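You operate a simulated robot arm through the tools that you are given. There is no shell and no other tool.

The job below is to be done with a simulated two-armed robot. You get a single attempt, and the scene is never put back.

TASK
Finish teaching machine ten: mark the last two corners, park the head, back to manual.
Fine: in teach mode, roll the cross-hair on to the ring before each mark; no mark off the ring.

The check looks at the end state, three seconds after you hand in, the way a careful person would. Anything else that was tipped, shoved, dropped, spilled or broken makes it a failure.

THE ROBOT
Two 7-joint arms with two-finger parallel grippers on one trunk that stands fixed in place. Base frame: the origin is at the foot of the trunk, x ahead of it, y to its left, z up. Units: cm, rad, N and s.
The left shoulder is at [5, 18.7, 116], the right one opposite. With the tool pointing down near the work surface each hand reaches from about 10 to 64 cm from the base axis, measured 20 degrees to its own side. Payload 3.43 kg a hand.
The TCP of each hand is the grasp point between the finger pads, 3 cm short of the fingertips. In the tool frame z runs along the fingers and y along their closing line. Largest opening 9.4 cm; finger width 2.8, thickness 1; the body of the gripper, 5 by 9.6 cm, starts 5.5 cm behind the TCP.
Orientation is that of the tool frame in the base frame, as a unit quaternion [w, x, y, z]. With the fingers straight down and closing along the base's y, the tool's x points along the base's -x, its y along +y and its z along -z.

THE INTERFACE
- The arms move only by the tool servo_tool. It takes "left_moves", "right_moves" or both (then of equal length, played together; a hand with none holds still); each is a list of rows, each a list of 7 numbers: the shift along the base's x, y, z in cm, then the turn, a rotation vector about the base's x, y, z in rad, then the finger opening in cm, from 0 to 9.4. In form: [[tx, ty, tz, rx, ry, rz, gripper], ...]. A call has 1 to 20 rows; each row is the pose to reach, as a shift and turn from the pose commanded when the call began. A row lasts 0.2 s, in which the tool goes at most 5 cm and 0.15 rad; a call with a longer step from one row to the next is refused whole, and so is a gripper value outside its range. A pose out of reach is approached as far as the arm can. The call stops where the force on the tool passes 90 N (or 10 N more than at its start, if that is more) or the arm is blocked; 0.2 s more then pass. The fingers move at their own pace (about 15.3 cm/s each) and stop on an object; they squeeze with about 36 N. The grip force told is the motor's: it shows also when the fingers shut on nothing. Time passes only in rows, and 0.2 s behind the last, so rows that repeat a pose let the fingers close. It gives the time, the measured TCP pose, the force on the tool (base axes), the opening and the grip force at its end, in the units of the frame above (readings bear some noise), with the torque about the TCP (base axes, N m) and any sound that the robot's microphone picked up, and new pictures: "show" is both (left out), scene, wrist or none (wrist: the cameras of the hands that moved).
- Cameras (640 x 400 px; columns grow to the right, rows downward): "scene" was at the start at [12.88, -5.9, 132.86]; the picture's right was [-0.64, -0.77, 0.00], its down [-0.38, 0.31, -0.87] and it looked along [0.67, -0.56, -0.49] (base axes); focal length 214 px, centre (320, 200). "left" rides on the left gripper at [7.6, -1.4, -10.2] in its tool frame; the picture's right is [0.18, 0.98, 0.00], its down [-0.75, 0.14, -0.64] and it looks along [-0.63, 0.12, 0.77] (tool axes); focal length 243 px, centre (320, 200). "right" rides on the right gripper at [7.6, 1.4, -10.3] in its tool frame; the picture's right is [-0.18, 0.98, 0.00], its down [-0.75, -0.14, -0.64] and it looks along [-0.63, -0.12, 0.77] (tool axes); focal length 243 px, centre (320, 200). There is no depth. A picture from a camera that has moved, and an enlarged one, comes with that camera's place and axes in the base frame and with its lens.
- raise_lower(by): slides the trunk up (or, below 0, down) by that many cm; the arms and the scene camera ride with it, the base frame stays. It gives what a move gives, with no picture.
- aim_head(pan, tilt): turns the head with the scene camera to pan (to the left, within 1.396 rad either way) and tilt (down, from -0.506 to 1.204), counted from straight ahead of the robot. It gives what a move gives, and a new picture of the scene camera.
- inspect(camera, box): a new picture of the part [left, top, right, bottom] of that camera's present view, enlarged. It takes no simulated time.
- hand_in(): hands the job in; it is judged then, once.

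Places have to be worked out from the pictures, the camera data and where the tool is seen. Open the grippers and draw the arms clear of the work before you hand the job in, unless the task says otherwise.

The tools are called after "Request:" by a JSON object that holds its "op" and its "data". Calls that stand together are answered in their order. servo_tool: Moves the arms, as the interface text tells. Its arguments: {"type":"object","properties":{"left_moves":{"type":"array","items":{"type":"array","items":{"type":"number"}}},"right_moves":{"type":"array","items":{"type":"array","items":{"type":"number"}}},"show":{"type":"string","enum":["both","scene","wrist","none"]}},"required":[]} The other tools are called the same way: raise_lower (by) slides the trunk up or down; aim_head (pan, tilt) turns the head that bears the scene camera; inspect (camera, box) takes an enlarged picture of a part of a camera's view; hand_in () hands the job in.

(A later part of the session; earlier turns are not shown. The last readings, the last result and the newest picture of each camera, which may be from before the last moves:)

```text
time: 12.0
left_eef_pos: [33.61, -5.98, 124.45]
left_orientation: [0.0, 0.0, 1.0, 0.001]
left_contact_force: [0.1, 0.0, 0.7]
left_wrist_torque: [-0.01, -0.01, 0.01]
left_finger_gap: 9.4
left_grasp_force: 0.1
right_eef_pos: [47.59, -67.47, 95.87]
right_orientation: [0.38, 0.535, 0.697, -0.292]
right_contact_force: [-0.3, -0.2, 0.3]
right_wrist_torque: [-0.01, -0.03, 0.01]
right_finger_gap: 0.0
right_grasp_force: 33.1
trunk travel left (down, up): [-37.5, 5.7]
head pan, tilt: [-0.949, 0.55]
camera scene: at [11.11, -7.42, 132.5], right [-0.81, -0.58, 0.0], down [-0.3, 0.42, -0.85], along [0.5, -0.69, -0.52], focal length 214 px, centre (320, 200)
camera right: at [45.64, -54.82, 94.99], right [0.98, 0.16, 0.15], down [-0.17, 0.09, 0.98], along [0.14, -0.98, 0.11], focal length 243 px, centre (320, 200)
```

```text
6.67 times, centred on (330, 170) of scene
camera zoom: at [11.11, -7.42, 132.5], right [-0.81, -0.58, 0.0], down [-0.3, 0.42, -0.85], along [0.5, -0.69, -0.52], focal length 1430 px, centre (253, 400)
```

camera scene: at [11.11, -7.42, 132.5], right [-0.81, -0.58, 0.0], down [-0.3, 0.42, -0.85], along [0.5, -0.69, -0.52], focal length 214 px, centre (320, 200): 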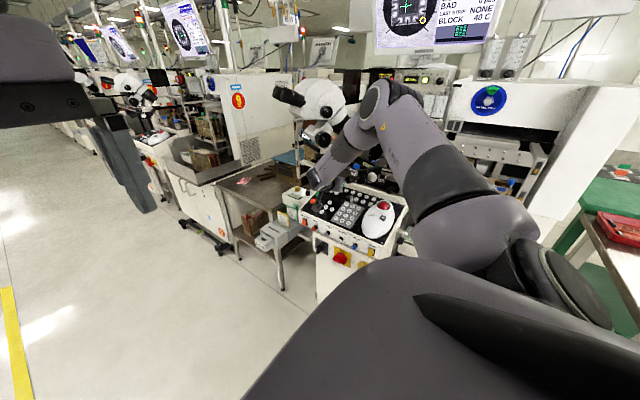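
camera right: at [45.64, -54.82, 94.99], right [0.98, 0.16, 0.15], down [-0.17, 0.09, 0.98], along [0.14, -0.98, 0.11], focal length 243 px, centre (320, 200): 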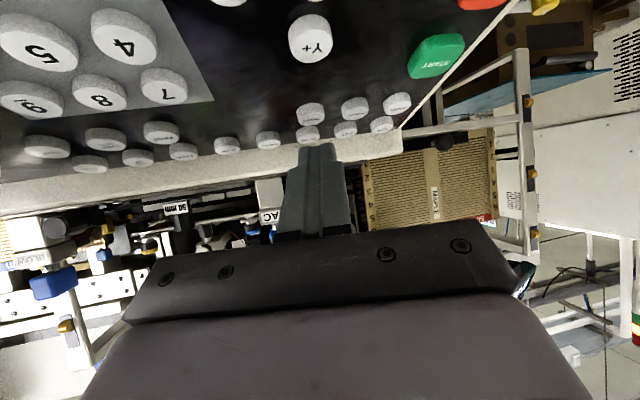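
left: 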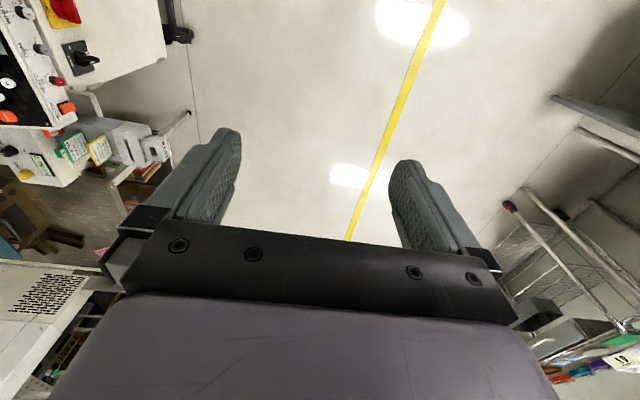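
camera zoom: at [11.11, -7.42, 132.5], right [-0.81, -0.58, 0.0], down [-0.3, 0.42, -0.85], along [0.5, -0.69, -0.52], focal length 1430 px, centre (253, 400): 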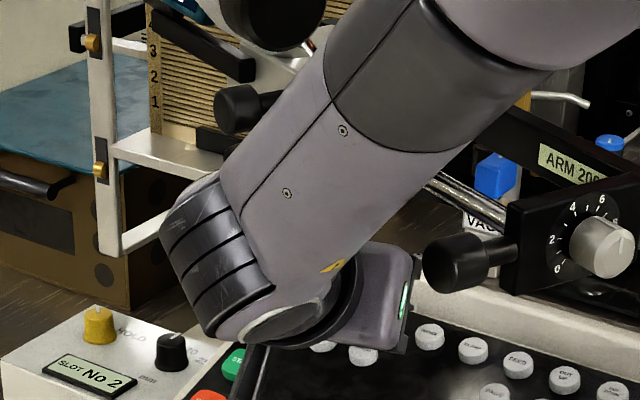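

I'm hovering 1.3 cm above TEACH with no contact force and the tip is aligned with the key in x. I'll ease down along the panel normal to about key-top level and check the force.

Request:
{"op": "servo_tool", "data": {"right_moves": [[0, -0.17, -0.57, 0, 0, 0, 0], [0, -0.29, -0.96, 0, 0, 0, 0], [0, -0.36, -1.2, 0, 0, 0, 0], [0, -0.36, -1.2, 0, 0, 0, 0]], "show": "wrist"}}

Request:
{"op": "inspect", "data": {"camera": "right", "box": [240, 50, 440, 200]}}

```text
time: 13.0
left_eef_pos: [33.6, -6.01, 124.44]
left_orientation: [0.0, -0.001, 1.0, 0.0]
left_contact_force: [0.3, -0.2, -0.2]
left_wrist_torque: [0.0, 0.02, -0.02]
left_finger_gap: 9.36
left_grasp_force: 0.0
right_eef_pos: [47.56, -67.84, 94.54]
right_orientation: [0.379, 0.535, 0.697, -0.292]
right_contact_force: [0.6, 0.0, 0.0]
right_wrist_torque: [0.0, -0.01, 0.01]
right_finger_gap: 0.0
right_grasp_force: 32.9
trunk travel left (down, up): [-37.5, 5.7]
head pan, tilt: [-0.949, 0.55]
camera right: at [45.62, -55.18, 93.77], right [0.98, 0.16, 0.15], down [-0.17, 0.09, 0.98], along [0.14, -0.98, 0.11], focal length 243 px, centre (320, 200)
```

right: 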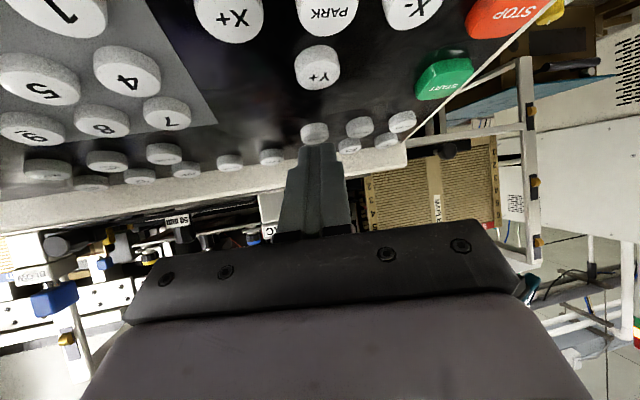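

```text
2.67 times, centred on (340, 125) of right
camera zoom: at [45.62, -55.18, 93.77], right [0.98, 0.16, 0.15], down [-0.17, 0.09, 0.98], along [0.14, -0.98, 0.11], focal length 647 px, centre (267, 400)
```

zoom: 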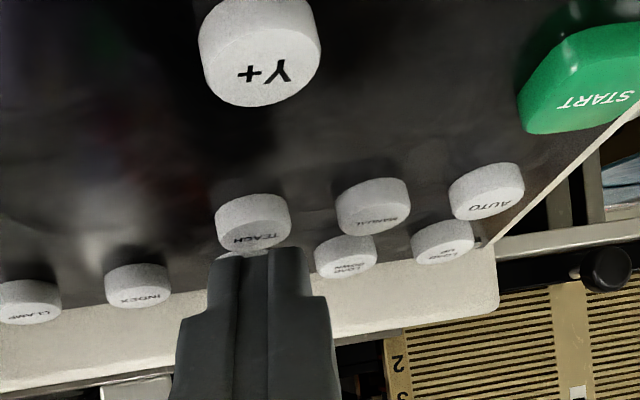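

No contact yet; the tip's rounded edge sits about 0.3 cm above the key. I'll creep down further in small steps.

Request:
{"op": "servo_tool", "data": {"right_moves": [[0, -0.04, -0.14, 0, 0, 0, 0], [0, -0.09, -0.29, 0, 0, 0, 0], [0, -0.09, -0.29, 0, 0, 0, 0]], "show": "none"}}

Request:
{"op": "inspect", "data": {"camera": "right", "box": [270, 80, 390, 160]}}

```text
time: 13.8
left_eef_pos: [33.6, -6.1, 124.47]
left_orientation: [0.0, 0.001, 1.0, 0.001]
left_contact_force: [1.1, 0.1, 0.3]
left_wrist_torque: [-0.03, 0.01, 0.0]
left_finger_gap: 9.39
left_grasp_force: 0.0
right_eef_pos: [47.76, -67.89, 94.41]
right_orientation: [0.38, 0.535, 0.696, -0.292]
right_contact_force: [-0.8, -0.5, 1.0]
right_wrist_torque: [-0.02, 0.0, 0.03]
right_finger_gap: 0.0
right_grasp_force: 33.0
trunk travel left (down, up): [-37.5, 5.7]
head pan, tilt: [-0.949, 0.55]
heard: click
```

```text
5.00 times, centred on (330, 120) of right
camera zoom: at [45.64, -55.27, 93.5], right [0.98, 0.16, 0.16], down [-0.17, 0.09, 0.98], along [0.14, -0.98, 0.11], focal length 1213 px, centre (270, 600)
```

zoom: 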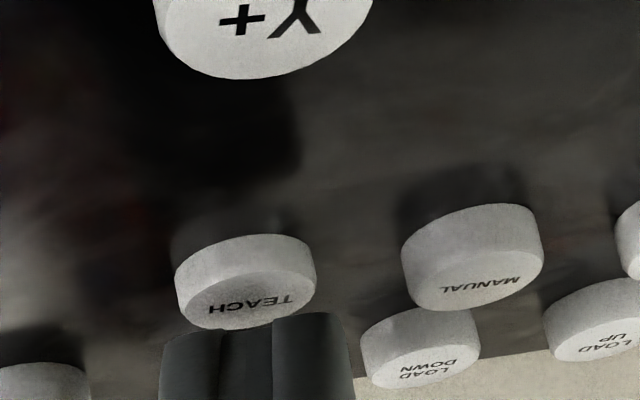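

A click was heard with barely 1 N of force. I'll lift off a little and look at the screen to see what registered.

Request:
{"op": "servo_tool", "data": {"right_moves": [[0, 0.15, 0.5, 0, 0, 0, 0], [0, 0.3, 1.0, 0, 0, 0, 0]], "show": "none"}}

Request:
{"op": "aim_head", "data": {"pan": -1.2, "tilt": 0.05}}

```text
time: 14.4
left_eef_pos: [33.62, -6.09, 124.49]
left_orientation: [0.0, 0.0, 1.0, 0.0]
left_contact_force: [-0.8, 0.6, 0.7]
left_wrist_torque: [0.02, -0.03, -0.05]
left_finger_gap: 9.4
left_grasp_force: 0.0
right_eef_pos: [47.44, -67.61, 95.32]
right_orientation: [0.378, 0.535, 0.697, -0.29]
right_contact_force: [-0.5, -0.2, -0.3]
right_wrist_torque: [-0.02, 0.02, 0.02]
right_finger_gap: 0.0
right_grasp_force: 33.0
trunk travel left (down, up): [-37.5, 5.7]
head pan, tilt: [-0.949, 0.55]
```

```text
time: 15.4
left_eef_pos: [33.55, -6.08, 124.48]
left_orientation: [0.001, 0.0, 1.0, 0.0]
left_contact_force: [-0.1, -0.1, 0.1]
left_wrist_torque: [0.02, 0.03, 0.03]
left_finger_gap: 9.42
left_grasp_force: 0.0
right_eef_pos: [47.54, -67.65, 95.3]
right_orientation: [0.379, 0.535, 0.697, -0.29]
right_contact_force: [-1.3, -0.5, -1.6]
right_wrist_torque: [0.0, 0.01, 0.0]
right_finger_gap: 0.0
right_grasp_force: 33.3
trunk travel left (down, up): [-37.5, 5.7]
head pan, tilt: [-1.201, 0.051]
camera scene: at [9.18, -8.62, 137.1], right [-0.93, -0.36, 0.0], down [-0.02, 0.05, -1.0], along [0.36, -0.93, -0.05], focal length 214 px, centre (320, 200)
```

scene: 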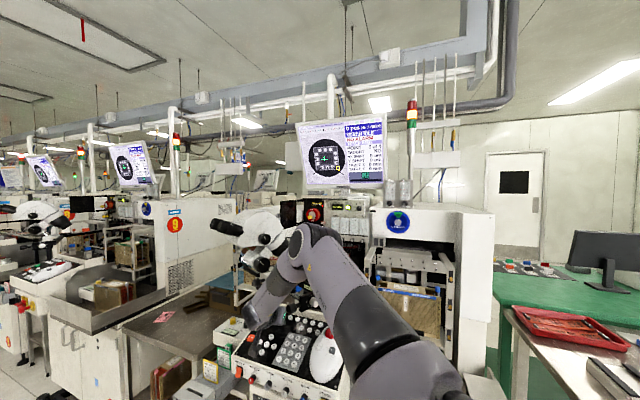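

The screen is now unobstructed. I'll enlarge it and the signal tower.

Request:
{"op": "inspect", "data": {"camera": "scene", "box": [290, 110, 390, 195]}}

Request:
{"op": "inspect", "data": {"camera": "scene", "box": [300, 125, 350, 190]}}

Request:
{"op": "inspect", "data": {"camera": "scene", "box": [225, 200, 385, 300]}}

```text
4.71 times, centred on (340, 152) of scene
camera zoom: at [9.18, -8.62, 137.1], right [-0.93, -0.36, 0.0], down [-0.02, 0.05, -1.0], along [0.36, -0.93, -0.05], focal length 1009 px, centre (226, 424)
```

zoom: 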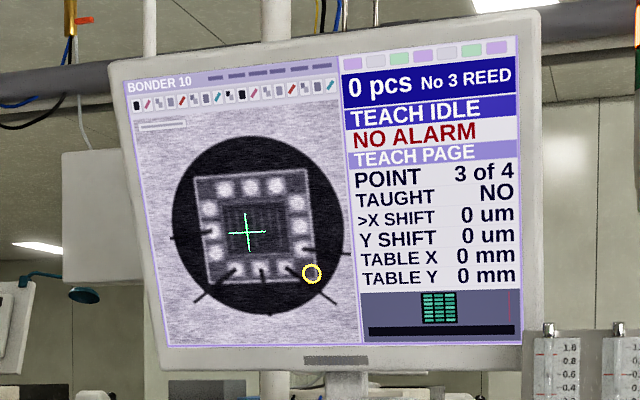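

```text
6.15 times, centred on (325, 158) of scene
camera zoom: at [9.18, -8.62, 137.1], right [-0.93, -0.36, 0.0], down [-0.02, 0.05, -1.0], along [0.36, -0.93, -0.05], focal length 1320 px, centre (289, 462)
```

zoom: 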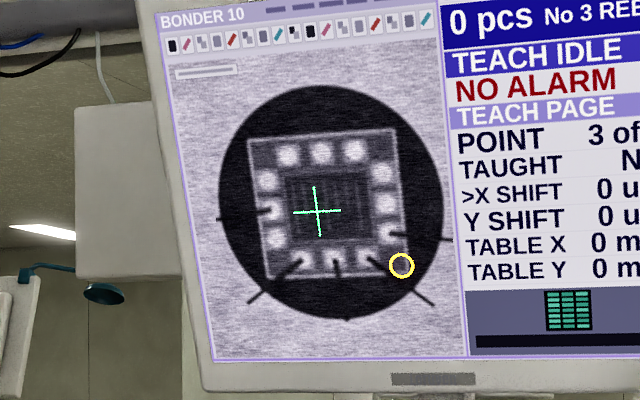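

```text
4.00 times, centred on (305, 250) of scene
camera zoom: at [9.18, -8.62, 137.1], right [-0.93, -0.36, 0.0], down [-0.02, 0.05, -1.0], along [0.36, -0.93, -0.05], focal length 858 px, centre (380, 0)
```

zoom: 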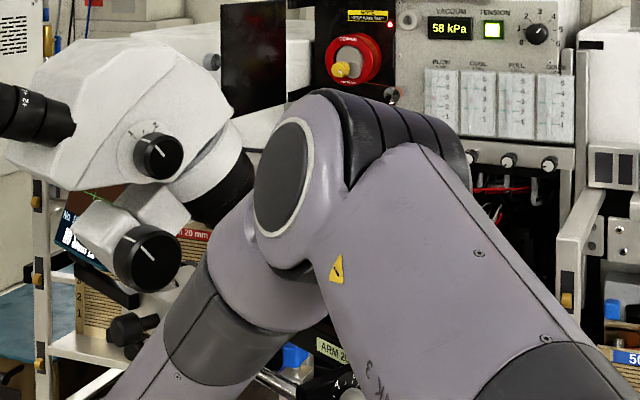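

TEACH mode is on: "TEACH IDLE, POINT 3 of 4, TAUGHT NO"; the ring is down-right of the cross-hair. Now I'll retreat from under the rod toward +y, then up.

Request:
{"op": "servo_tool", "data": {"right_moves": [[-0.1, 3, 0.6, 0, 0, 0, 0], [-0.3, 7, 1.7, 0, 0, 0, 0], [-0.6, 11, 4, 0, 0, 0, 0], [-1, 15, 7, 0, 0, 0, 0], [-2.5, 19, 10, 0, 0, 0, 0], [-3.5, 22, 13, 0, 0, 0, 0], [-3.5, 22, 13, 0, 0, 0, 0]], "show": "both"}}

```text
refused: row 4 steps farther than a row can; nothing moved
```

One step was a hair too long; I'll shorten the steps.

Request:
{"op": "servo_tool", "data": {"right_moves": [[-0.1, 3, 0.6, 0, 0, 0, 0], [-0.3, 7, 1.7, 0, 0, 0, 0], [-0.6, 10.5, 4, 0, 0, 0, 0], [-1, 14, 6.8, 0, 0, 0, 0], [-2, 17.5, 9.6, 0, 0, 0, 0], [-3.5, 20.5, 12.5, 0, 0, 0, 0], [-3.5, 22, 13, 0, 0, 0, 0]], "show": "both"}}

```text
time: 17.0
left_eef_pos: [33.65, -6.2, 124.55]
left_orientation: [0.0, 0.0, 1.0, 0.0]
left_contact_force: [-0.7, 0.5, 0.6]
left_wrist_torque: [-0.01, 0.02, -0.03]
left_finger_gap: 9.4
left_grasp_force: 0.0
right_eef_pos: [44.14, -45.66, 108.28]
right_orientation: [0.379, 0.535, 0.697, -0.291]
right_contact_force: [-0.9, -0.1, 1.1]
right_wrist_torque: [0.03, 0.03, -0.01]
right_finger_gap: 0.0
right_grasp_force: 33.2
trunk travel left (down, up): [-37.5, 5.7]
head pan, tilt: [-1.201, 0.051]
camera scene: at [9.2, -8.62, 137.1], right [-0.93, -0.36, 0.0], down [-0.02, 0.05, -1.0], along [0.36, -0.93, -0.05], focal length 214 px, centre (320, 200)
camera right: at [42.12, -32.95, 107.52], right [0.98, 0.16, 0.15], down [-0.17, 0.09, 0.98], along [0.14, -0.98, 0.11], focal length 243 px, centre (320, 200)
```

scene: 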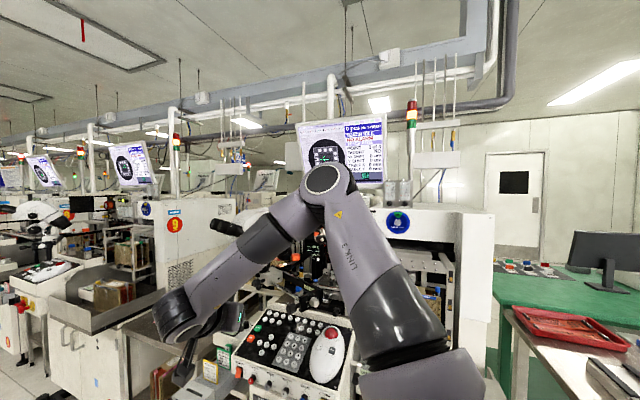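
right: 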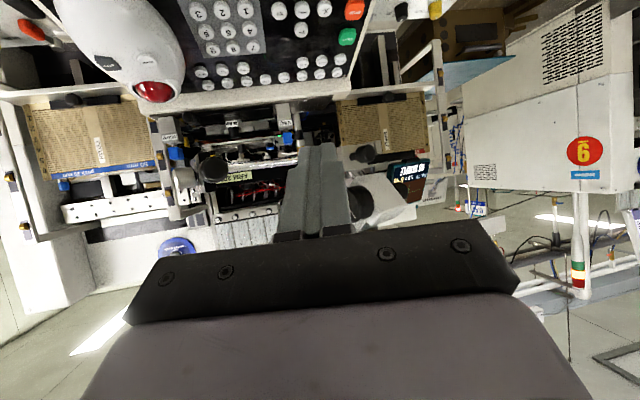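

Clear of the arm. I'll swing across in front of the panel (staying at y > -50, well away from the clamp knob) while yawing to about -50° azimuth for the ball.

Request:
{"op": "servo_tool", "data": {"right_moves": [[-4.5, 0, 0.5, 0, 0, 0.09, 0], [-9, 0, 1, 0, 0, 0.18, 0], [-13.5, 0, 1.5, 0, 0, 0.27, 0], [-18, -0.5, 2, 0, 0, 0.36, 0], [-22, -1.5, 2, 0, 0, 0.436, 0], [-24, -3, 2, 0, 0, 0.436, 0], [-24, -3, 2, 0, 0, 0.436, 0]], "show": "both"}}

```text
time: 18.6
left_eef_pos: [33.78, -5.91, 124.48]
left_orientation: [0.0, 0.0, 1.0, 0.0]
left_contact_force: [-0.2, -0.4, -0.2]
left_wrist_torque: [-0.05, 0.05, 0.01]
left_finger_gap: 9.41
left_grasp_force: 0.0
right_eef_pos: [23.26, -55.98, 114.05]
right_orientation: [0.432, 0.371, 0.797, -0.202]
right_contact_force: [-0.6, -0.1, 0.6]
right_wrist_torque: [-0.03, 0.01, 0.0]
right_finger_gap: 0.0
right_grasp_force: 32.8
right hand out of reach, approached as far as the arm can: row 3, 4, 5, 6, 7
trunk travel left (down, up): [-37.5, 5.7]
head pan, tilt: [-1.201, 0.051]
camera scene: at [9.23, -8.56, 137.11], right [-0.93, -0.36, 0.0], down [-0.02, 0.05, -1.0], along [0.36, -0.93, -0.05], focal length 214 px, centre (320, 200)
camera right: at [16.12, -45.33, 113.2], right [0.82, 0.56, 0.15], down [-0.19, 0.01, 0.98], along [0.54, -0.83, 0.11], focal length 243 px, centre (320, 200)
```

scene: 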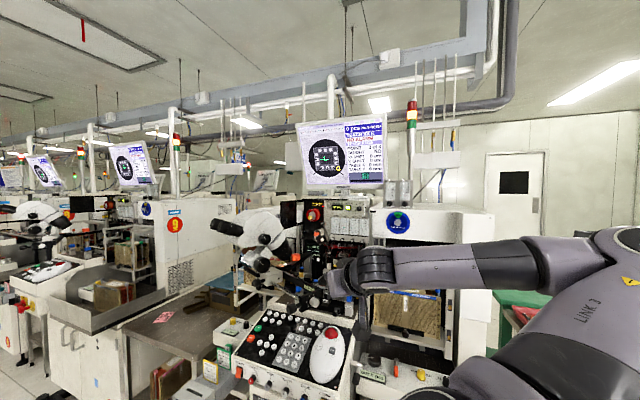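
right: 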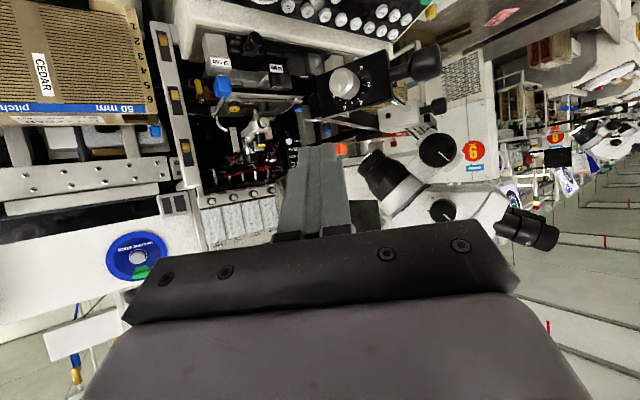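

The folded pose was out of reach, so the hand stopped at (23.3, -56.0, 114.1), in free space; the screen view is excellent from here. I'll make one small test shift to learn which pose the commands are now counted from.

Request:
{"op": "servo_tool", "data": {"right_moves": [[0.5, 0, 1, 0, 0, 0, 0], [0.5, 0, 1, 0, 0, 0, 0]], "show": "none"}}

```text
time: 19.2
left_eef_pos: [33.61, -6.23, 124.55]
left_orientation: [0.0, 0.0, 1.0, 0.001]
left_contact_force: [-0.3, -0.2, 0.3]
left_wrist_torque: [-0.01, -0.04, 0.01]
left_finger_gap: 9.4
left_grasp_force: 0.2
right_eef_pos: [23.71, -56.13, 114.98]
right_orientation: [0.433, 0.372, 0.796, -0.202]
right_contact_force: [0.3, 0.5, 0.7]
right_wrist_torque: [-0.02, -0.03, -0.03]
right_finger_gap: 0.02
right_grasp_force: 32.8
trunk travel left (down, up): [-37.5, 5.7]
head pan, tilt: [-1.201, 0.051]
```

Commands now count from the actual pose. I'll descend to about (23, -61, 102.6), still ~8 cm back from the ball along the tool axis, and look.

Request:
{"op": "servo_tool", "data": {"right_moves": [[-0.2, -1.2, -3.1, 0, 0, 0, 0], [-0.4, -2.4, -6.2, 0, 0, 0, 0], [-0.6, -3.6, -9.3, 0, 0, 0, 0], [-0.7, -4.8, -12.4, 0, 0, 0, 0], [-0.7, -4.8, -12.4, 0, 0, 0, 0]], "show": "both"}}

Request:
{"op": "inspect", "data": {"camera": "right", "box": [180, 0, 440, 160]}}

```text
time: 20.4
left_eef_pos: [33.5, -6.12, 124.5]
left_orientation: [0.001, 0.0, 1.0, 0.001]
left_contact_force: [0.1, 0.3, 0.3]
left_wrist_torque: [0.0, 0.0, -0.01]
left_finger_gap: 9.41
left_grasp_force: 0.0
right_eef_pos: [22.79, -60.84, 102.56]
right_orientation: [0.433, 0.371, 0.796, -0.201]
right_contact_force: [0.0, 1.1, -0.6]
right_wrist_torque: [0.01, 0.02, 0.03]
right_finger_gap: 0.01
right_grasp_force: 33.7
trunk travel left (down, up): [-37.5, 5.7]
head pan, tilt: [-1.201, 0.051]
camera scene: at [9.17, -8.6, 137.11], right [-0.93, -0.36, 0.0], down [-0.02, 0.05, -1.0], along [0.36, -0.93, -0.05], focal length 214 px, centre (320, 200)
camera right: at [15.8, -50.28, 101.77], right [0.82, 0.55, 0.16], down [-0.19, 0.01, 0.98], along [0.54, -0.83, 0.11], focal length 243 px, centre (320, 200)
```

scene: 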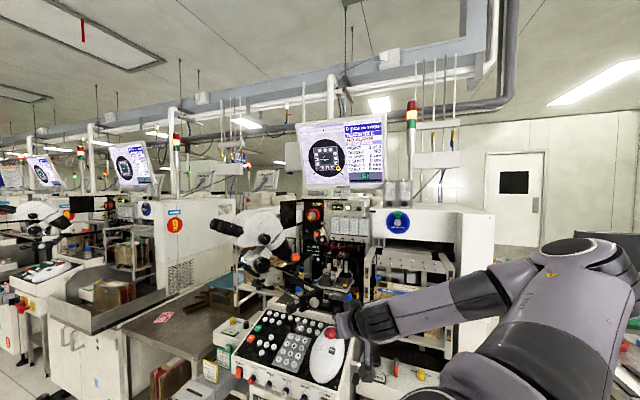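
right: 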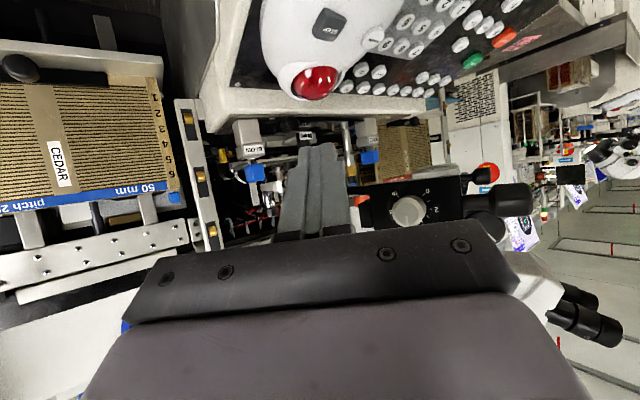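

```text
2.46 times, centred on (310, 80) of right
camera zoom: at [15.8, -50.28, 101.77], right [0.82, 0.55, 0.16], down [-0.19, 0.01, 0.98], along [0.54, -0.83, 0.11], focal length 597 px, centre (345, 495)
```

zoom: 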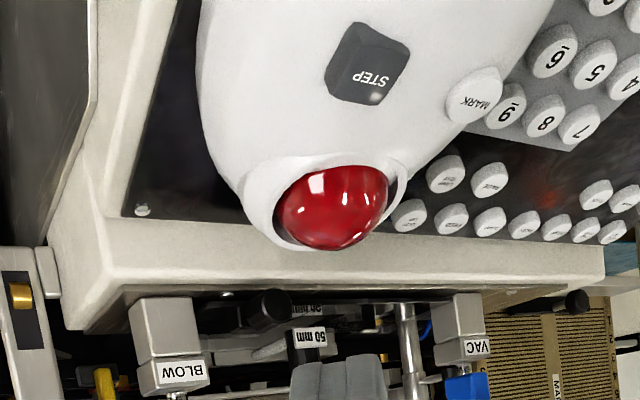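

The ball's centre works out at about (28.4, -67.4, 93.9) with radius ~1.9 cm, top near z ≈ 95.7. I'll move along the tool axis to hover about 1 cm over the ball's top.

Request:
{"op": "servo_tool", "data": {"right_moves": [[1.5, -1.7, -1.1, 0, 0, 0, 0], [3.0, -3.4, -2.2, 0, 0, 0, 0], [4.3, -4.8, -3.1, 0, 0, 0, 0], [4.6, -5.1, -3.3, 0, 0, 0, 0], [4.6, -5.1, -3.3, 0, 0, 0, 0]], "show": "both"}}

Request:
{"op": "inspect", "data": {"camera": "right", "box": [220, 60, 400, 180]}}

Request:
{"op": "inspect", "data": {"camera": "scene", "box": [290, 290, 410, 370]}}

```text
time: 21.6
left_eef_pos: [33.6, -6.09, 124.52]
left_orientation: [0.0, 0.0, 1.0, 0.0]
left_contact_force: [0.8, 0.9, -0.5]
left_wrist_torque: [-0.01, 0.02, 0.0]
left_finger_gap: 9.4
left_grasp_force: 0.0
right_eef_pos: [27.67, -66.07, 99.22]
right_orientation: [0.433, 0.372, 0.796, -0.202]
right_contact_force: [0.2, 0.0, -0.1]
right_wrist_torque: [0.0, 0.01, 0.0]
right_finger_gap: 0.0
right_grasp_force: 32.8
trunk travel left (down, up): [-37.5, 5.7]
head pan, tilt: [-1.201, 0.051]
camera scene: at [9.18, -8.62, 137.11], right [-0.93, -0.36, 0.0], down [-0.02, 0.05, -1.0], along [0.36, -0.93, -0.05], focal length 214 px, centre (320, 200)
camera right: at [20.45, -55.42, 98.48], right [0.82, 0.56, 0.16], down [-0.19, 0.01, 0.98], along [0.54, -0.83, 0.11], focal length 243 px, centre (320, 200)
```

scene: 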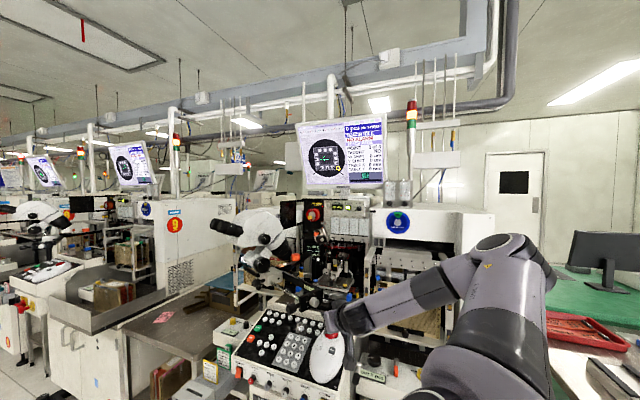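
right: 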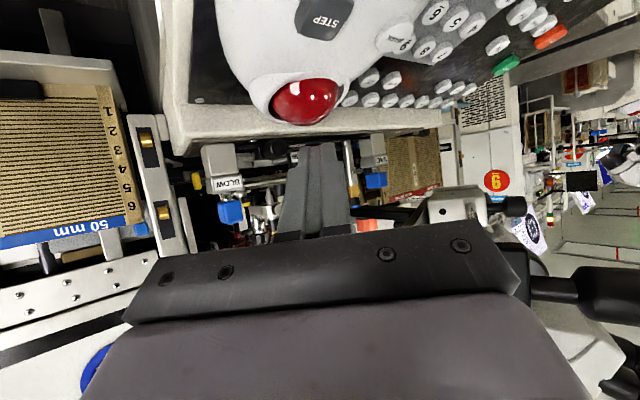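

```text
3.33 times, centred on (310, 120) of right
camera zoom: at [20.45, -55.42, 98.48], right [0.82, 0.56, 0.16], down [-0.19, 0.01, 0.98], along [0.54, -0.83, 0.11], focal length 809 px, centre (353, 467)
```

zoom: 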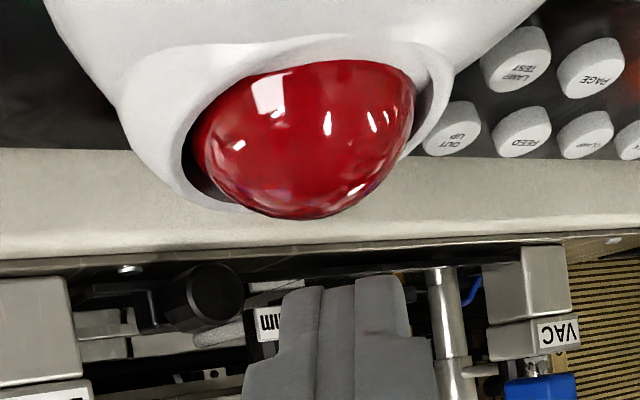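

```text
5.00 times, centred on (350, 330) of scene
camera zoom: at [9.18, -8.62, 137.11], right [-0.93, -0.36, 0.0], down [-0.02, 0.05, -1.0], along [0.36, -0.93, -0.05], focal length 1072 px, centre (170, -450)
```

zoom: 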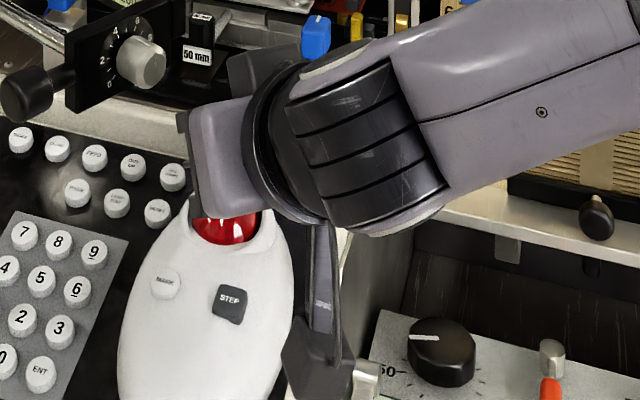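

Geometry is consistent: the tip is ~1 cm above the ball's top, near centred. I'll lower in small steps to find first contact, watching the force.

Request:
{"op": "servo_tool", "data": {"right_moves": [[-0.05, -0.05, -0.4, 0, 0, 0, 0], [-0.1, -0.1, -0.75, 0, 0, 0, 0], [-0.1, -0.1, -0.75, 0, 0, 0, 0]], "show": "wrist"}}

Request:
{"op": "inspect", "data": {"camera": "right", "box": [220, 60, 400, 180]}}

```text
time: 22.4
left_eef_pos: [33.59, -6.19, 124.42]
left_orientation: [0.0, -0.001, 1.0, 0.0]
left_contact_force: [0.4, -0.1, -0.2]
left_wrist_torque: [0.03, 0.0, -0.04]
left_finger_gap: 9.39
left_grasp_force: 0.1
right_eef_pos: [27.44, -66.0, 98.53]
right_orientation: [0.433, 0.371, 0.796, -0.202]
right_contact_force: [0.3, -0.1, 0.3]
right_wrist_torque: [0.03, 0.03, -0.02]
right_finger_gap: 0.0
right_grasp_force: 33.5
trunk travel left (down, up): [-37.5, 5.7]
head pan, tilt: [-1.201, 0.051]
camera right: at [20.3, -55.51, 97.74], right [0.82, 0.55, 0.15], down [-0.19, 0.01, 0.98], along [0.54, -0.83, 0.11], focal length 243 px, centre (320, 200)
```

right: 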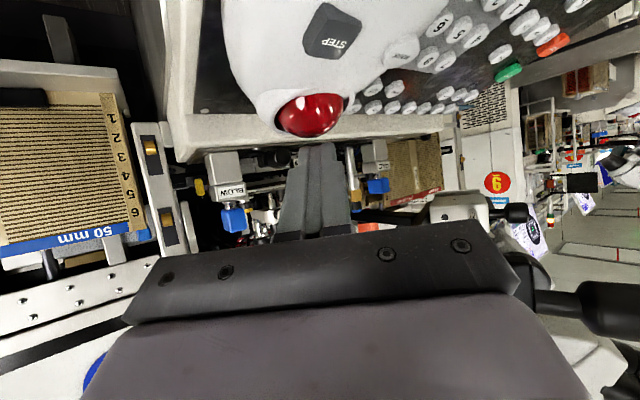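

```text
3.33 times, centred on (310, 120) of right
camera zoom: at [20.3, -55.51, 97.74], right [0.82, 0.55, 0.15], down [-0.19, 0.01, 0.98], along [0.54, -0.83, 0.11], focal length 809 px, centre (353, 467)
```

zoom: 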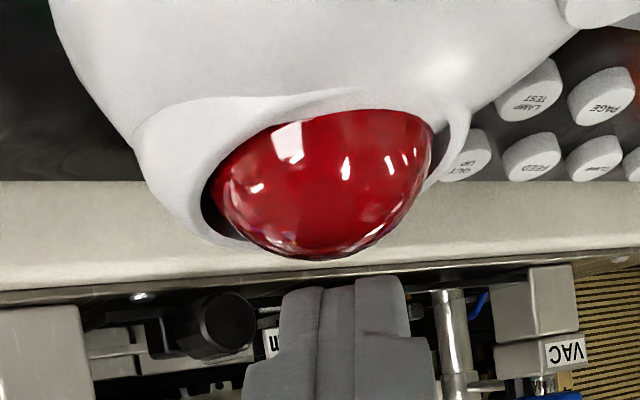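

Gap to the ball looks like about 0.3–0.4 cm. I'll lower a further 0.3 and check.

Request:
{"op": "servo_tool", "data": {"right_moves": [[0, 0, -0.15, 0, 0, 0, 0], [0, 0, -0.3, 0, 0, 0, 0], [0, 0, -0.3, 0, 0, 0, 0]], "show": "none"}}

Request:
{"op": "inspect", "data": {"camera": "right", "box": [220, 60, 400, 180]}}

Request:
{"op": "inspect", "data": {"camera": "scene", "box": [290, 110, 390, 195]}}

```text
time: 23.2
left_eef_pos: [33.63, -6.01, 124.47]
left_orientation: [0.0, -0.001, 1.0, -0.001]
left_contact_force: [0.1, -1.4, 0.3]
left_wrist_torque: [0.01, 0.02, 0.0]
left_finger_gap: 9.39
left_grasp_force: 0.1
right_eef_pos: [27.48, -66.19, 98.43]
right_orientation: [0.435, 0.371, 0.795, -0.203]
right_contact_force: [0.4, 0.1, 9.4]
right_wrist_torque: [-0.16, -0.12, 0.04]
right_finger_gap: 0.0
right_grasp_force: 33.2
trunk travel left (down, up): [-37.5, 5.7]
head pan, tilt: [-1.201, 0.051]
```

```text
3.33 times, centred on (310, 120) of right
camera zoom: at [20.32, -55.5, 97.61], right [0.82, 0.56, 0.15], down [-0.19, 0.01, 0.98], along [0.54, -0.83, 0.12], focal length 809 px, centre (353, 467)
```

zoom: 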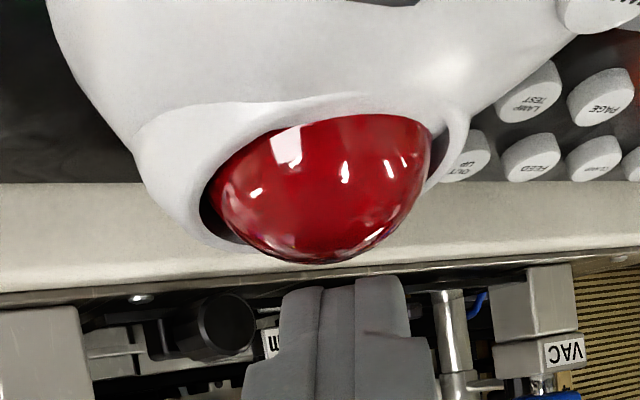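

```text
4.71 times, centred on (340, 152) of scene
camera zoom: at [9.13, -8.5, 137.13], right [-0.93, -0.36, 0.0], down [-0.02, 0.05, -1.0], along [0.36, -0.93, -0.05], focal length 1009 px, centre (226, 424)
```

zoom: 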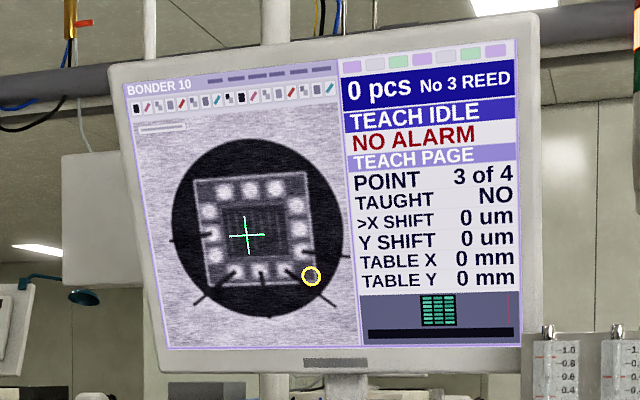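

Contact with the ball at 9 N, and the cross-hair still at zero. I'll do a small test drag of 0.4 cm toward -x (operator's right) and look at the response.

Request:
{"op": "servo_tool", "data": {"right_moves": [[-0.1, 0, 0, 0, 0, 0, 0], [-0.2, 0, 0, 0, 0, 0, 0], [-0.3, 0, 0, 0, 0, 0, 0], [-0.4, 0, 0, 0, 0, 0, 0]], "show": "none"}}

Request:
{"op": "inspect", "data": {"camera": "scene", "box": [290, 110, 390, 195]}}

```text
time: 24.2
left_eef_pos: [33.5, -6.01, 124.48]
left_orientation: [0.0, 0.001, 1.0, -0.001]
left_contact_force: [0.6, -0.6, -0.4]
left_wrist_torque: [0.02, 0.01, 0.04]
left_finger_gap: 9.4
left_grasp_force: 0.0
right_eef_pos: [26.94, -66.06, 98.54]
right_orientation: [0.434, 0.371, 0.795, -0.203]
right_contact_force: [-0.3, 2.8, 14.2]
right_wrist_torque: [-0.13, -0.14, 0.25]
right_finger_gap: 0.02
right_grasp_force: 32.8
trunk travel left (down, up): [-37.5, 5.7]
head pan, tilt: [-1.201, 0.051]
```

```text
4.71 times, centred on (340, 152) of scene
camera zoom: at [9.09, -8.41, 137.14], right [-0.93, -0.36, 0.0], down [-0.02, 0.05, -1.0], along [0.36, -0.93, -0.05], focal length 1009 px, centre (226, 424)
```

zoom: 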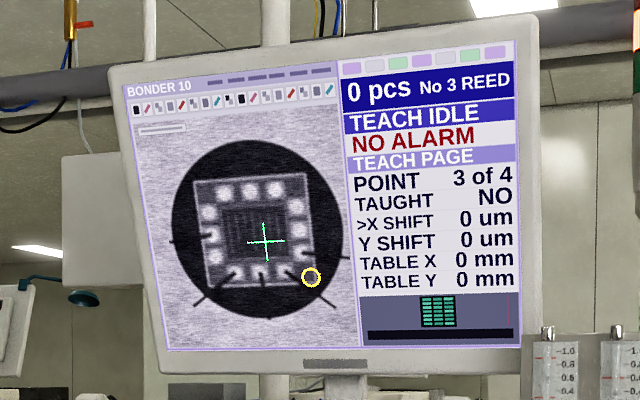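

The cross-hair moved right by about 19 px for this drag, as expected. Now a test drag of 0.4 cm toward +y (operator) to learn the vertical response, easing the height slightly.

Request:
{"op": "servo_tool", "data": {"right_moves": [[0, 0.1, 0.03, 0, 0, 0, 0], [0, 0.2, 0.06, 0, 0, 0, 0], [0, 0.3, 0.08, 0, 0, 0, 0], [0, 0.4, 0.1, 0, 0, 0, 0]], "show": "none"}}

Request:
{"op": "inspect", "data": {"camera": "scene", "box": [290, 110, 390, 195]}}

Request:
{"op": "inspect", "data": {"camera": "right", "box": [220, 60, 400, 180]}}

```text
time: 25.2
left_eef_pos: [33.59, -6.0, 124.46]
left_orientation: [0.001, 0.0, 1.0, -0.001]
left_contact_force: [-0.4, -0.7, 0.1]
left_wrist_torque: [0.02, -0.03, 0.0]
left_finger_gap: 9.38
left_grasp_force: 0.1
right_eef_pos: [26.92, -65.75, 98.47]
right_orientation: [0.433, 0.372, 0.796, -0.202]
right_contact_force: [-1.3, 2.2, 7.0]
right_wrist_torque: [0.0, -0.07, -0.11]
right_finger_gap: 0.0
right_grasp_force: 32.6
trunk travel left (down, up): [-37.5, 5.7]
head pan, tilt: [-1.201, 0.051]
```

```text
4.71 times, centred on (340, 152) of scene
camera zoom: at [9.12, -8.52, 137.11], right [-0.93, -0.36, 0.0], down [-0.02, 0.05, -1.0], along [0.36, -0.93, -0.05], focal length 1009 px, centre (226, 424)
```

zoom: 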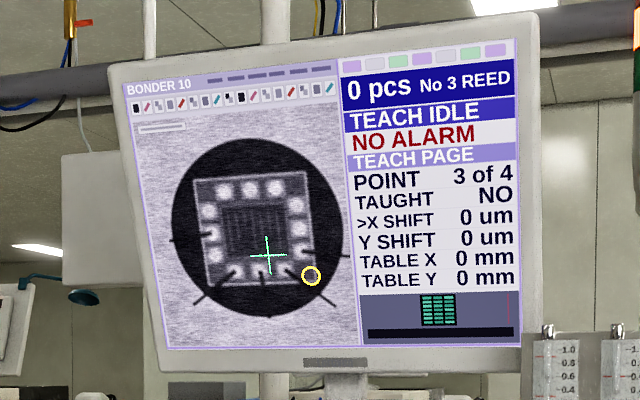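

```text
3.33 times, centred on (310, 120) of right
camera zoom: at [19.84, -55.05, 97.55], right [0.82, 0.55, 0.15], down [-0.19, 0.01, 0.98], along [0.54, -0.83, 0.11], focal length 809 px, centre (353, 467)
```

zoom: 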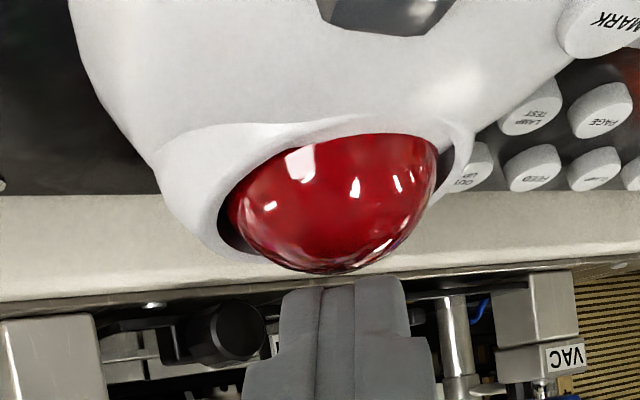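

The +y drag moved the cross-hair down ~15 px, so the response is ~38 px/cm in x and ~42 px/cm in y on this enlargement. The ring is still 43 px right and 22 px below; I'll continue in strokes: first (-0.5, +0.25), following the ball's curve.

Request:
{"op": "servo_tool", "data": {"right_moves": [[-0.1, 0.05, -0.01, 0, 0, 0, 0], [-0.2, 0.1, -0.02, 0, 0, 0, 0], [-0.3, 0.15, -0.04, 0, 0, 0, 0], [-0.4, 0.2, -0.06, 0, 0, 0, 0], [-0.5, 0.25, -0.09, 0, 0, 0, 0]], "show": "none"}}

Request:
{"op": "inspect", "data": {"camera": "scene", "box": [290, 110, 390, 195]}}

```text
time: 26.4
left_eef_pos: [33.64, -6.09, 124.46]
left_orientation: [0.0, 0.0, 1.0, 0.0]
left_contact_force: [1.6, -0.1, -0.2]
left_wrist_torque: [-0.01, -0.01, -0.06]
left_finger_gap: 9.41
left_grasp_force: 0.1
right_eef_pos: [26.33, -65.55, 98.17]
right_orientation: [0.433, 0.371, 0.796, -0.202]
right_contact_force: [0.3, 0.6, 0.1]
right_wrist_torque: [0.0, 0.0, 0.02]
right_finger_gap: 0.02
right_grasp_force: 32.7
trunk travel left (down, up): [-37.5, 5.7]
head pan, tilt: [-1.201, 0.051]
```

```text
4.71 times, centred on (340, 152) of scene
camera zoom: at [9.17, -8.62, 137.11], right [-0.93, -0.36, 0.0], down [-0.02, 0.05, -1.0], along [0.36, -0.93, -0.05], focal length 1009 px, centre (226, 424)
```

zoom: 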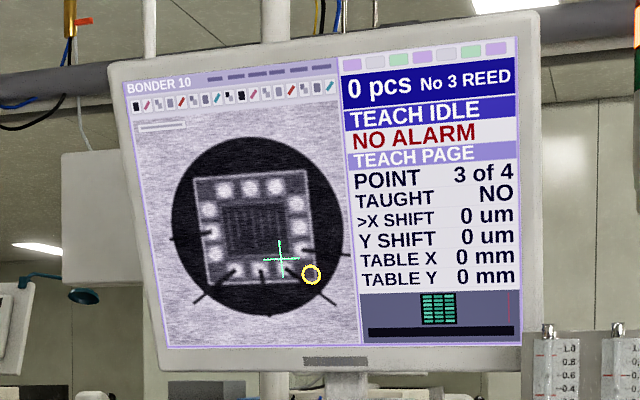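

Contact was lost at the end of that stroke as the ball curved away; the cross-hair is now 30 px left and 16 px above the ring. I'll lift, reposition beyond the apex, land gently, and stroke (-0.8, +0.38), then lift.

Request:
{"op": "servo_tool", "data": {"right_moves": [[0, 0, 0.9, 0, 0, 0, 0], [1.26, -0.95, 0.95, 0, 0, 0, 0], [1.26, -0.95, 0.3, 0, 0, 0, 0], [1.26, -0.95, 0.05, 0, 0, 0, 0], [1.26, -0.95, -0.02, 0, 0, 0, 0], [1.1, -0.874, 0.0, 0, 0, 0, 0], [0.94, -0.798, 0.02, 0, 0, 0, 0], [0.78, -0.722, 0.02, 0, 0, 0, 0], [0.62, -0.646, 0.01, 0, 0, 0, 0], [0.46, -0.57, 0.0, 0, 0, 0, 0], [0.46, -0.57, 0.0, 0, 0, 0, 0]], "show": "none"}}

Request:
{"op": "inspect", "data": {"camera": "scene", "box": [290, 110, 390, 195]}}

```text
time: 28.8
left_eef_pos: [33.51, -6.06, 124.41]
left_orientation: [0.001, 0.0, 1.0, -0.001]
left_contact_force: [0.7, -0.5, -0.7]
left_wrist_torque: [0.01, 0.01, -0.01]
left_finger_gap: 9.39
left_grasp_force: 0.0
right_eef_pos: [26.78, -66.0, 98.37]
right_orientation: [0.434, 0.371, 0.796, -0.202]
right_contact_force: [-2.2, -0.9, 12.8]
right_wrist_torque: [-0.19, -0.11, -0.18]
right_finger_gap: 0.0
right_grasp_force: 33.2
trunk travel left (down, up): [-37.5, 5.7]
head pan, tilt: [-1.201, 0.051]
```

```text
4.71 times, centred on (340, 152) of scene
camera zoom: at [9.08, -8.48, 137.13], right [-0.93, -0.36, 0.0], down [-0.02, 0.05, -1.0], along [0.36, -0.93, -0.05], focal length 1009 px, centre (226, 424)
```

zoom: 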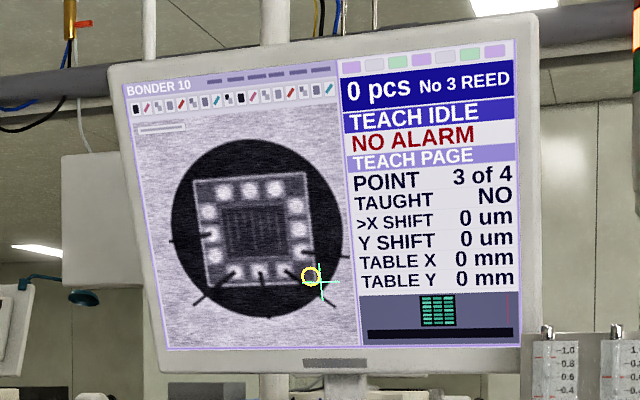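

Slight overshoot: the cross-hair is now a bit right and below the ring. I'll zoom for a precise offset.

Request:
{"op": "inspect", "data": {"camera": "scene", "box": [325, 155, 357, 180]}}

```text
16.00 times, centred on (341, 168) of scene
camera zoom: at [9.08, -8.48, 137.13], right [-0.93, -0.36, 0.0], down [-0.02, 0.05, -1.0], along [0.36, -0.93, -0.05], focal length 3432 px, centre (-16, 720)
```

zoom: 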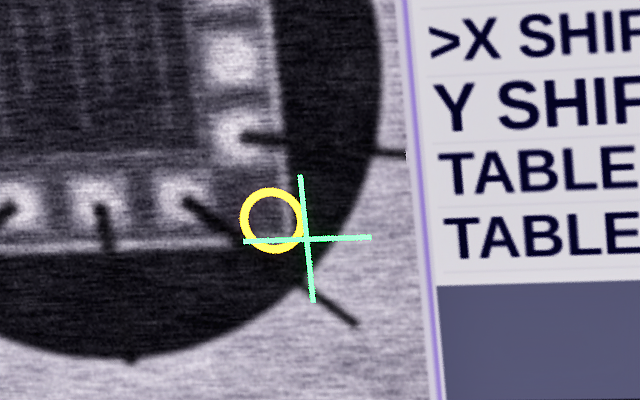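

Offset at 16x is cross-hair minus ring = (+34, +20) px, with ring radius ~32 px. I'll roll back by about (+0.2, -0.1) cm while still in contact.

Request:
{"op": "servo_tool", "data": {"right_moves": [[0.08, -0.04, 0.01, 0, 0, 0, 0], [0.16, -0.08, 0.01, 0, 0, 0, 0], [0.22, -0.11, 0.02, 0, 0, 0, 0], [0.22, -0.11, 0.02, 0, 0, 0, 0]], "show": "none"}}

Request:
{"op": "inspect", "data": {"camera": "scene", "box": [325, 155, 357, 180]}}

```text
time: 29.8
left_eef_pos: [33.57, -6.06, 124.5]
left_orientation: [0.001, -0.001, 1.0, 0.0]
left_contact_force: [-0.4, 0.5, 0.3]
left_wrist_torque: [-0.01, 0.03, 0.01]
left_finger_gap: 9.41
left_grasp_force: 0.1
right_eef_pos: [27.23, -66.09, 98.42]
right_orientation: [0.435, 0.371, 0.795, -0.203]
right_contact_force: [-1.9, 0.0, 14.1]
right_wrist_torque: [-0.17, -0.15, -0.11]
right_finger_gap: 0.0
right_grasp_force: 32.9
trunk travel left (down, up): [-37.5, 5.7]
head pan, tilt: [-1.201, 0.051]
```

```text
16.00 times, centred on (341, 168) of scene
camera zoom: at [9.08, -8.44, 137.13], right [-0.93, -0.36, 0.0], down [-0.02, 0.05, -1.0], along [0.36, -0.93, -0.05], focal length 3432 px, centre (-16, 720)
```

zoom: 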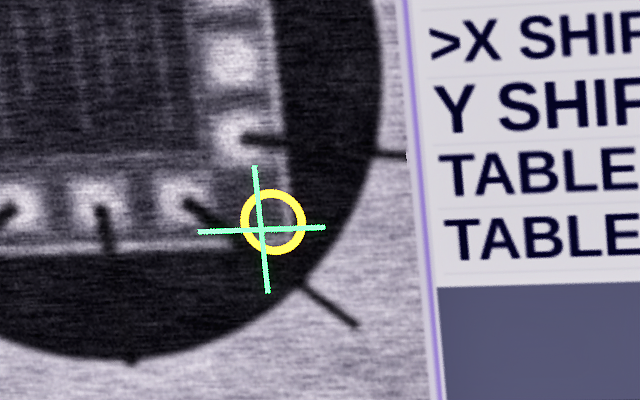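

Inside the ring now, offset about (-11, +8) px. One more fine nudge to centre it.

Request:
{"op": "servo_tool", "data": {"right_moves": [[-0.03, -0.04, 0, 0, 0, 0, 0], [-0.05, -0.08, 0, 0, 0, 0, 0], [-0.05, -0.08, 0, 0, 0, 0, 0]], "show": "none"}}

Request:
{"op": "inspect", "data": {"camera": "scene", "box": [325, 155, 357, 180]}}

```text
time: 30.6
left_eef_pos: [33.55, -5.85, 124.47]
left_orientation: [0.001, 0.0, 1.0, -0.001]
left_contact_force: [0.9, -0.3, 0.0]
left_wrist_torque: [-0.01, -0.01, 0.02]
left_finger_gap: 9.36
left_grasp_force: 0.1
right_eef_pos: [27.11, -66.13, 98.41]
right_orientation: [0.434, 0.371, 0.796, -0.202]
right_contact_force: [-0.1, 4.7, 15.9]
right_wrist_torque: [-0.12, -0.1, 0.1]
right_finger_gap: 0.0
right_grasp_force: 32.5
trunk travel left (down, up): [-37.5, 5.7]
head pan, tilt: [-1.201, 0.051]
```

```text
16.00 times, centred on (341, 168) of scene
camera zoom: at [9.09, -8.39, 137.14], right [-0.93, -0.36, 0.0], down [-0.02, 0.04, -1.0], along [0.36, -0.93, -0.05], focal length 3432 px, centre (-16, 720)
```

zoom: 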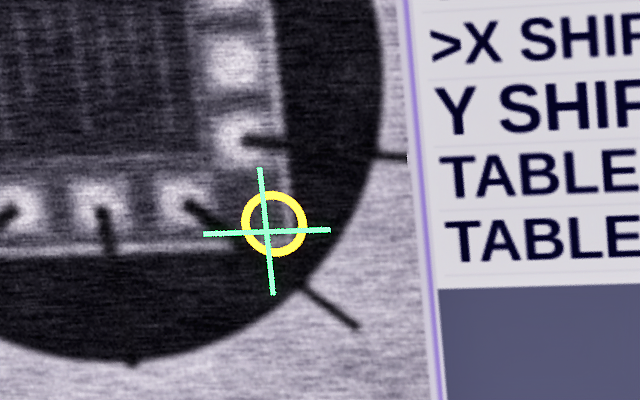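

Offset now (-7, +8) px; tangential force is building in y before the ball turns. I'll nudge a little more in -y and -x.

Request:
{"op": "servo_tool", "data": {"right_moves": [[-0.02, -0.05, 0, 0, 0, 0, 0], [-0.04, -0.09, 0, 0, 0, 0, 0], [-0.04, -0.09, 0, 0, 0, 0, 0]], "show": "none"}}

Request:
{"op": "inspect", "data": {"camera": "scene", "box": [325, 155, 357, 180]}}

```text
time: 31.4
left_eef_pos: [33.48, -5.97, 124.56]
left_orientation: [-0.001, 0.0, 1.0, -0.001]
left_contact_force: [0.1, 0.1, -0.5]
left_wrist_torque: [-0.02, 0.03, -0.01]
left_finger_gap: 9.38
left_grasp_force: 0.1
right_eef_pos: [27.05, -66.15, 98.5]
right_orientation: [0.434, 0.371, 0.795, -0.203]
right_contact_force: [0.3, 4.1, 14.3]
right_wrist_torque: [-0.03, -0.2, 0.22]
right_finger_gap: 0.01
right_grasp_force: 33.4
trunk travel left (down, up): [-37.5, 5.7]
head pan, tilt: [-1.201, 0.051]
```

```text
16.00 times, centred on (341, 168) of scene
camera zoom: at [9.1, -8.38, 137.13], right [-0.93, -0.36, 0.0], down [-0.02, 0.04, -1.0], along [0.36, -0.93, -0.05], focal length 3432 px, centre (-16, 720)
```

zoom: 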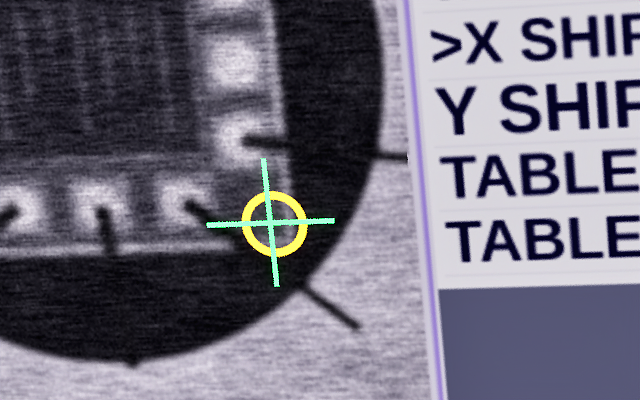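

The cross-hair is centred to within a few pixels. I'll lift off, relieving the small tangential load as I go, and check it stays.

Request:
{"op": "servo_tool", "data": {"right_moves": [[0, 0.06, 0.35, 0, 0, 0, 0], [0, 0.06, 1.2, 0, 0, 0, 0], [-0.5, 0.6, 2.2, 0, 0, 0, 0]], "show": "none"}}

Request:
{"op": "inspect", "data": {"camera": "scene", "box": [325, 155, 357, 180]}}

Request:
{"op": "inspect", "data": {"camera": "scene", "box": [290, 110, 390, 195]}}

Request:
{"op": "inspect", "data": {"camera": "right", "box": [180, 0, 460, 180]}}

```text
time: 32.2
left_eef_pos: [33.6, -6.19, 124.39]
left_orientation: [0.0, 0.0, 1.0, 0.001]
left_contact_force: [0.5, 0.7, 0.2]
left_wrist_torque: [-0.02, 0.03, 0.06]
left_finger_gap: 9.39
left_grasp_force: 0.0
right_eef_pos: [26.51, -65.79, 100.53]
right_orientation: [0.433, 0.371, 0.797, -0.202]
right_contact_force: [0.0, -0.7, 0.3]
right_wrist_torque: [0.01, 0.01, -0.01]
right_finger_gap: 0.01
right_grasp_force: 32.9
trunk travel left (down, up): [-37.5, 5.7]
head pan, tilt: [-1.201, 0.051]
```

```text
16.00 times, centred on (341, 168) of scene
camera zoom: at [9.17, -8.61, 137.1], right [-0.93, -0.36, 0.0], down [-0.02, 0.05, -1.0], along [0.36, -0.93, -0.05], focal length 3432 px, centre (-16, 720)
```

zoom: 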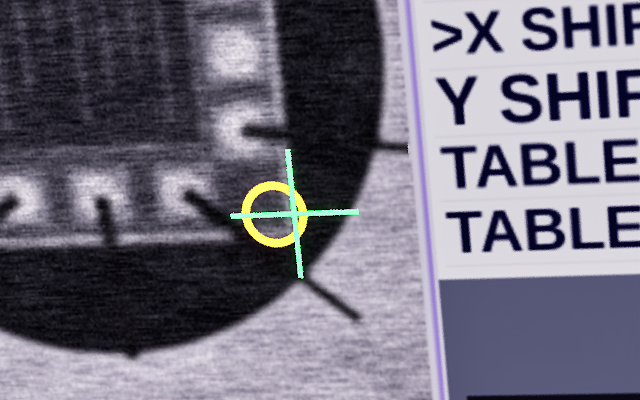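

```text
4.71 times, centred on (340, 152) of scene
camera zoom: at [9.17, -8.61, 137.1], right [-0.93, -0.36, 0.0], down [-0.02, 0.05, -1.0], along [0.36, -0.93, -0.05], focal length 1009 px, centre (226, 424)
```

zoom: 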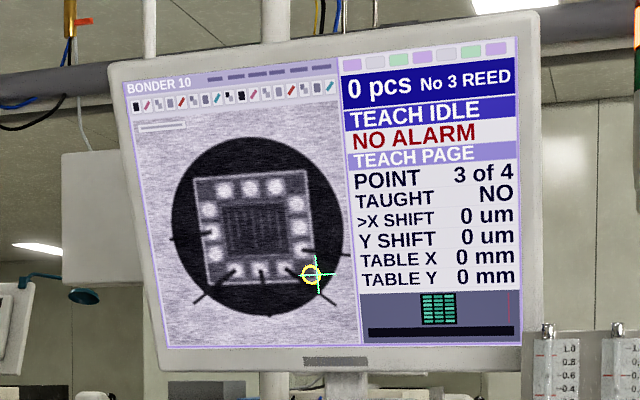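

```text
2.22 times, centred on (320, 90) of right
camera zoom: at [19.45, -55.12, 99.67], right [0.82, 0.55, 0.15], down [-0.19, 0.01, 0.98], along [0.54, -0.83, 0.11], focal length 539 px, centre (320, 444)
```

zoom: 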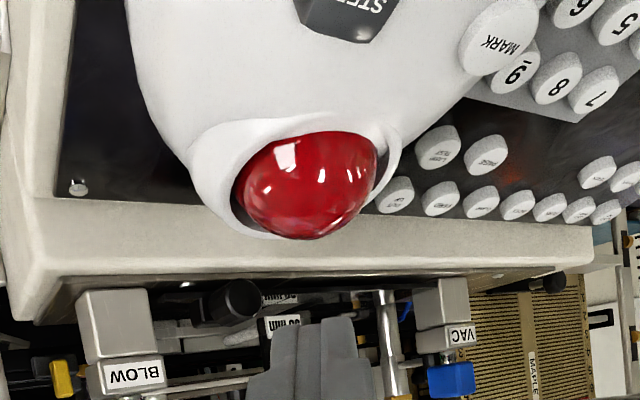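

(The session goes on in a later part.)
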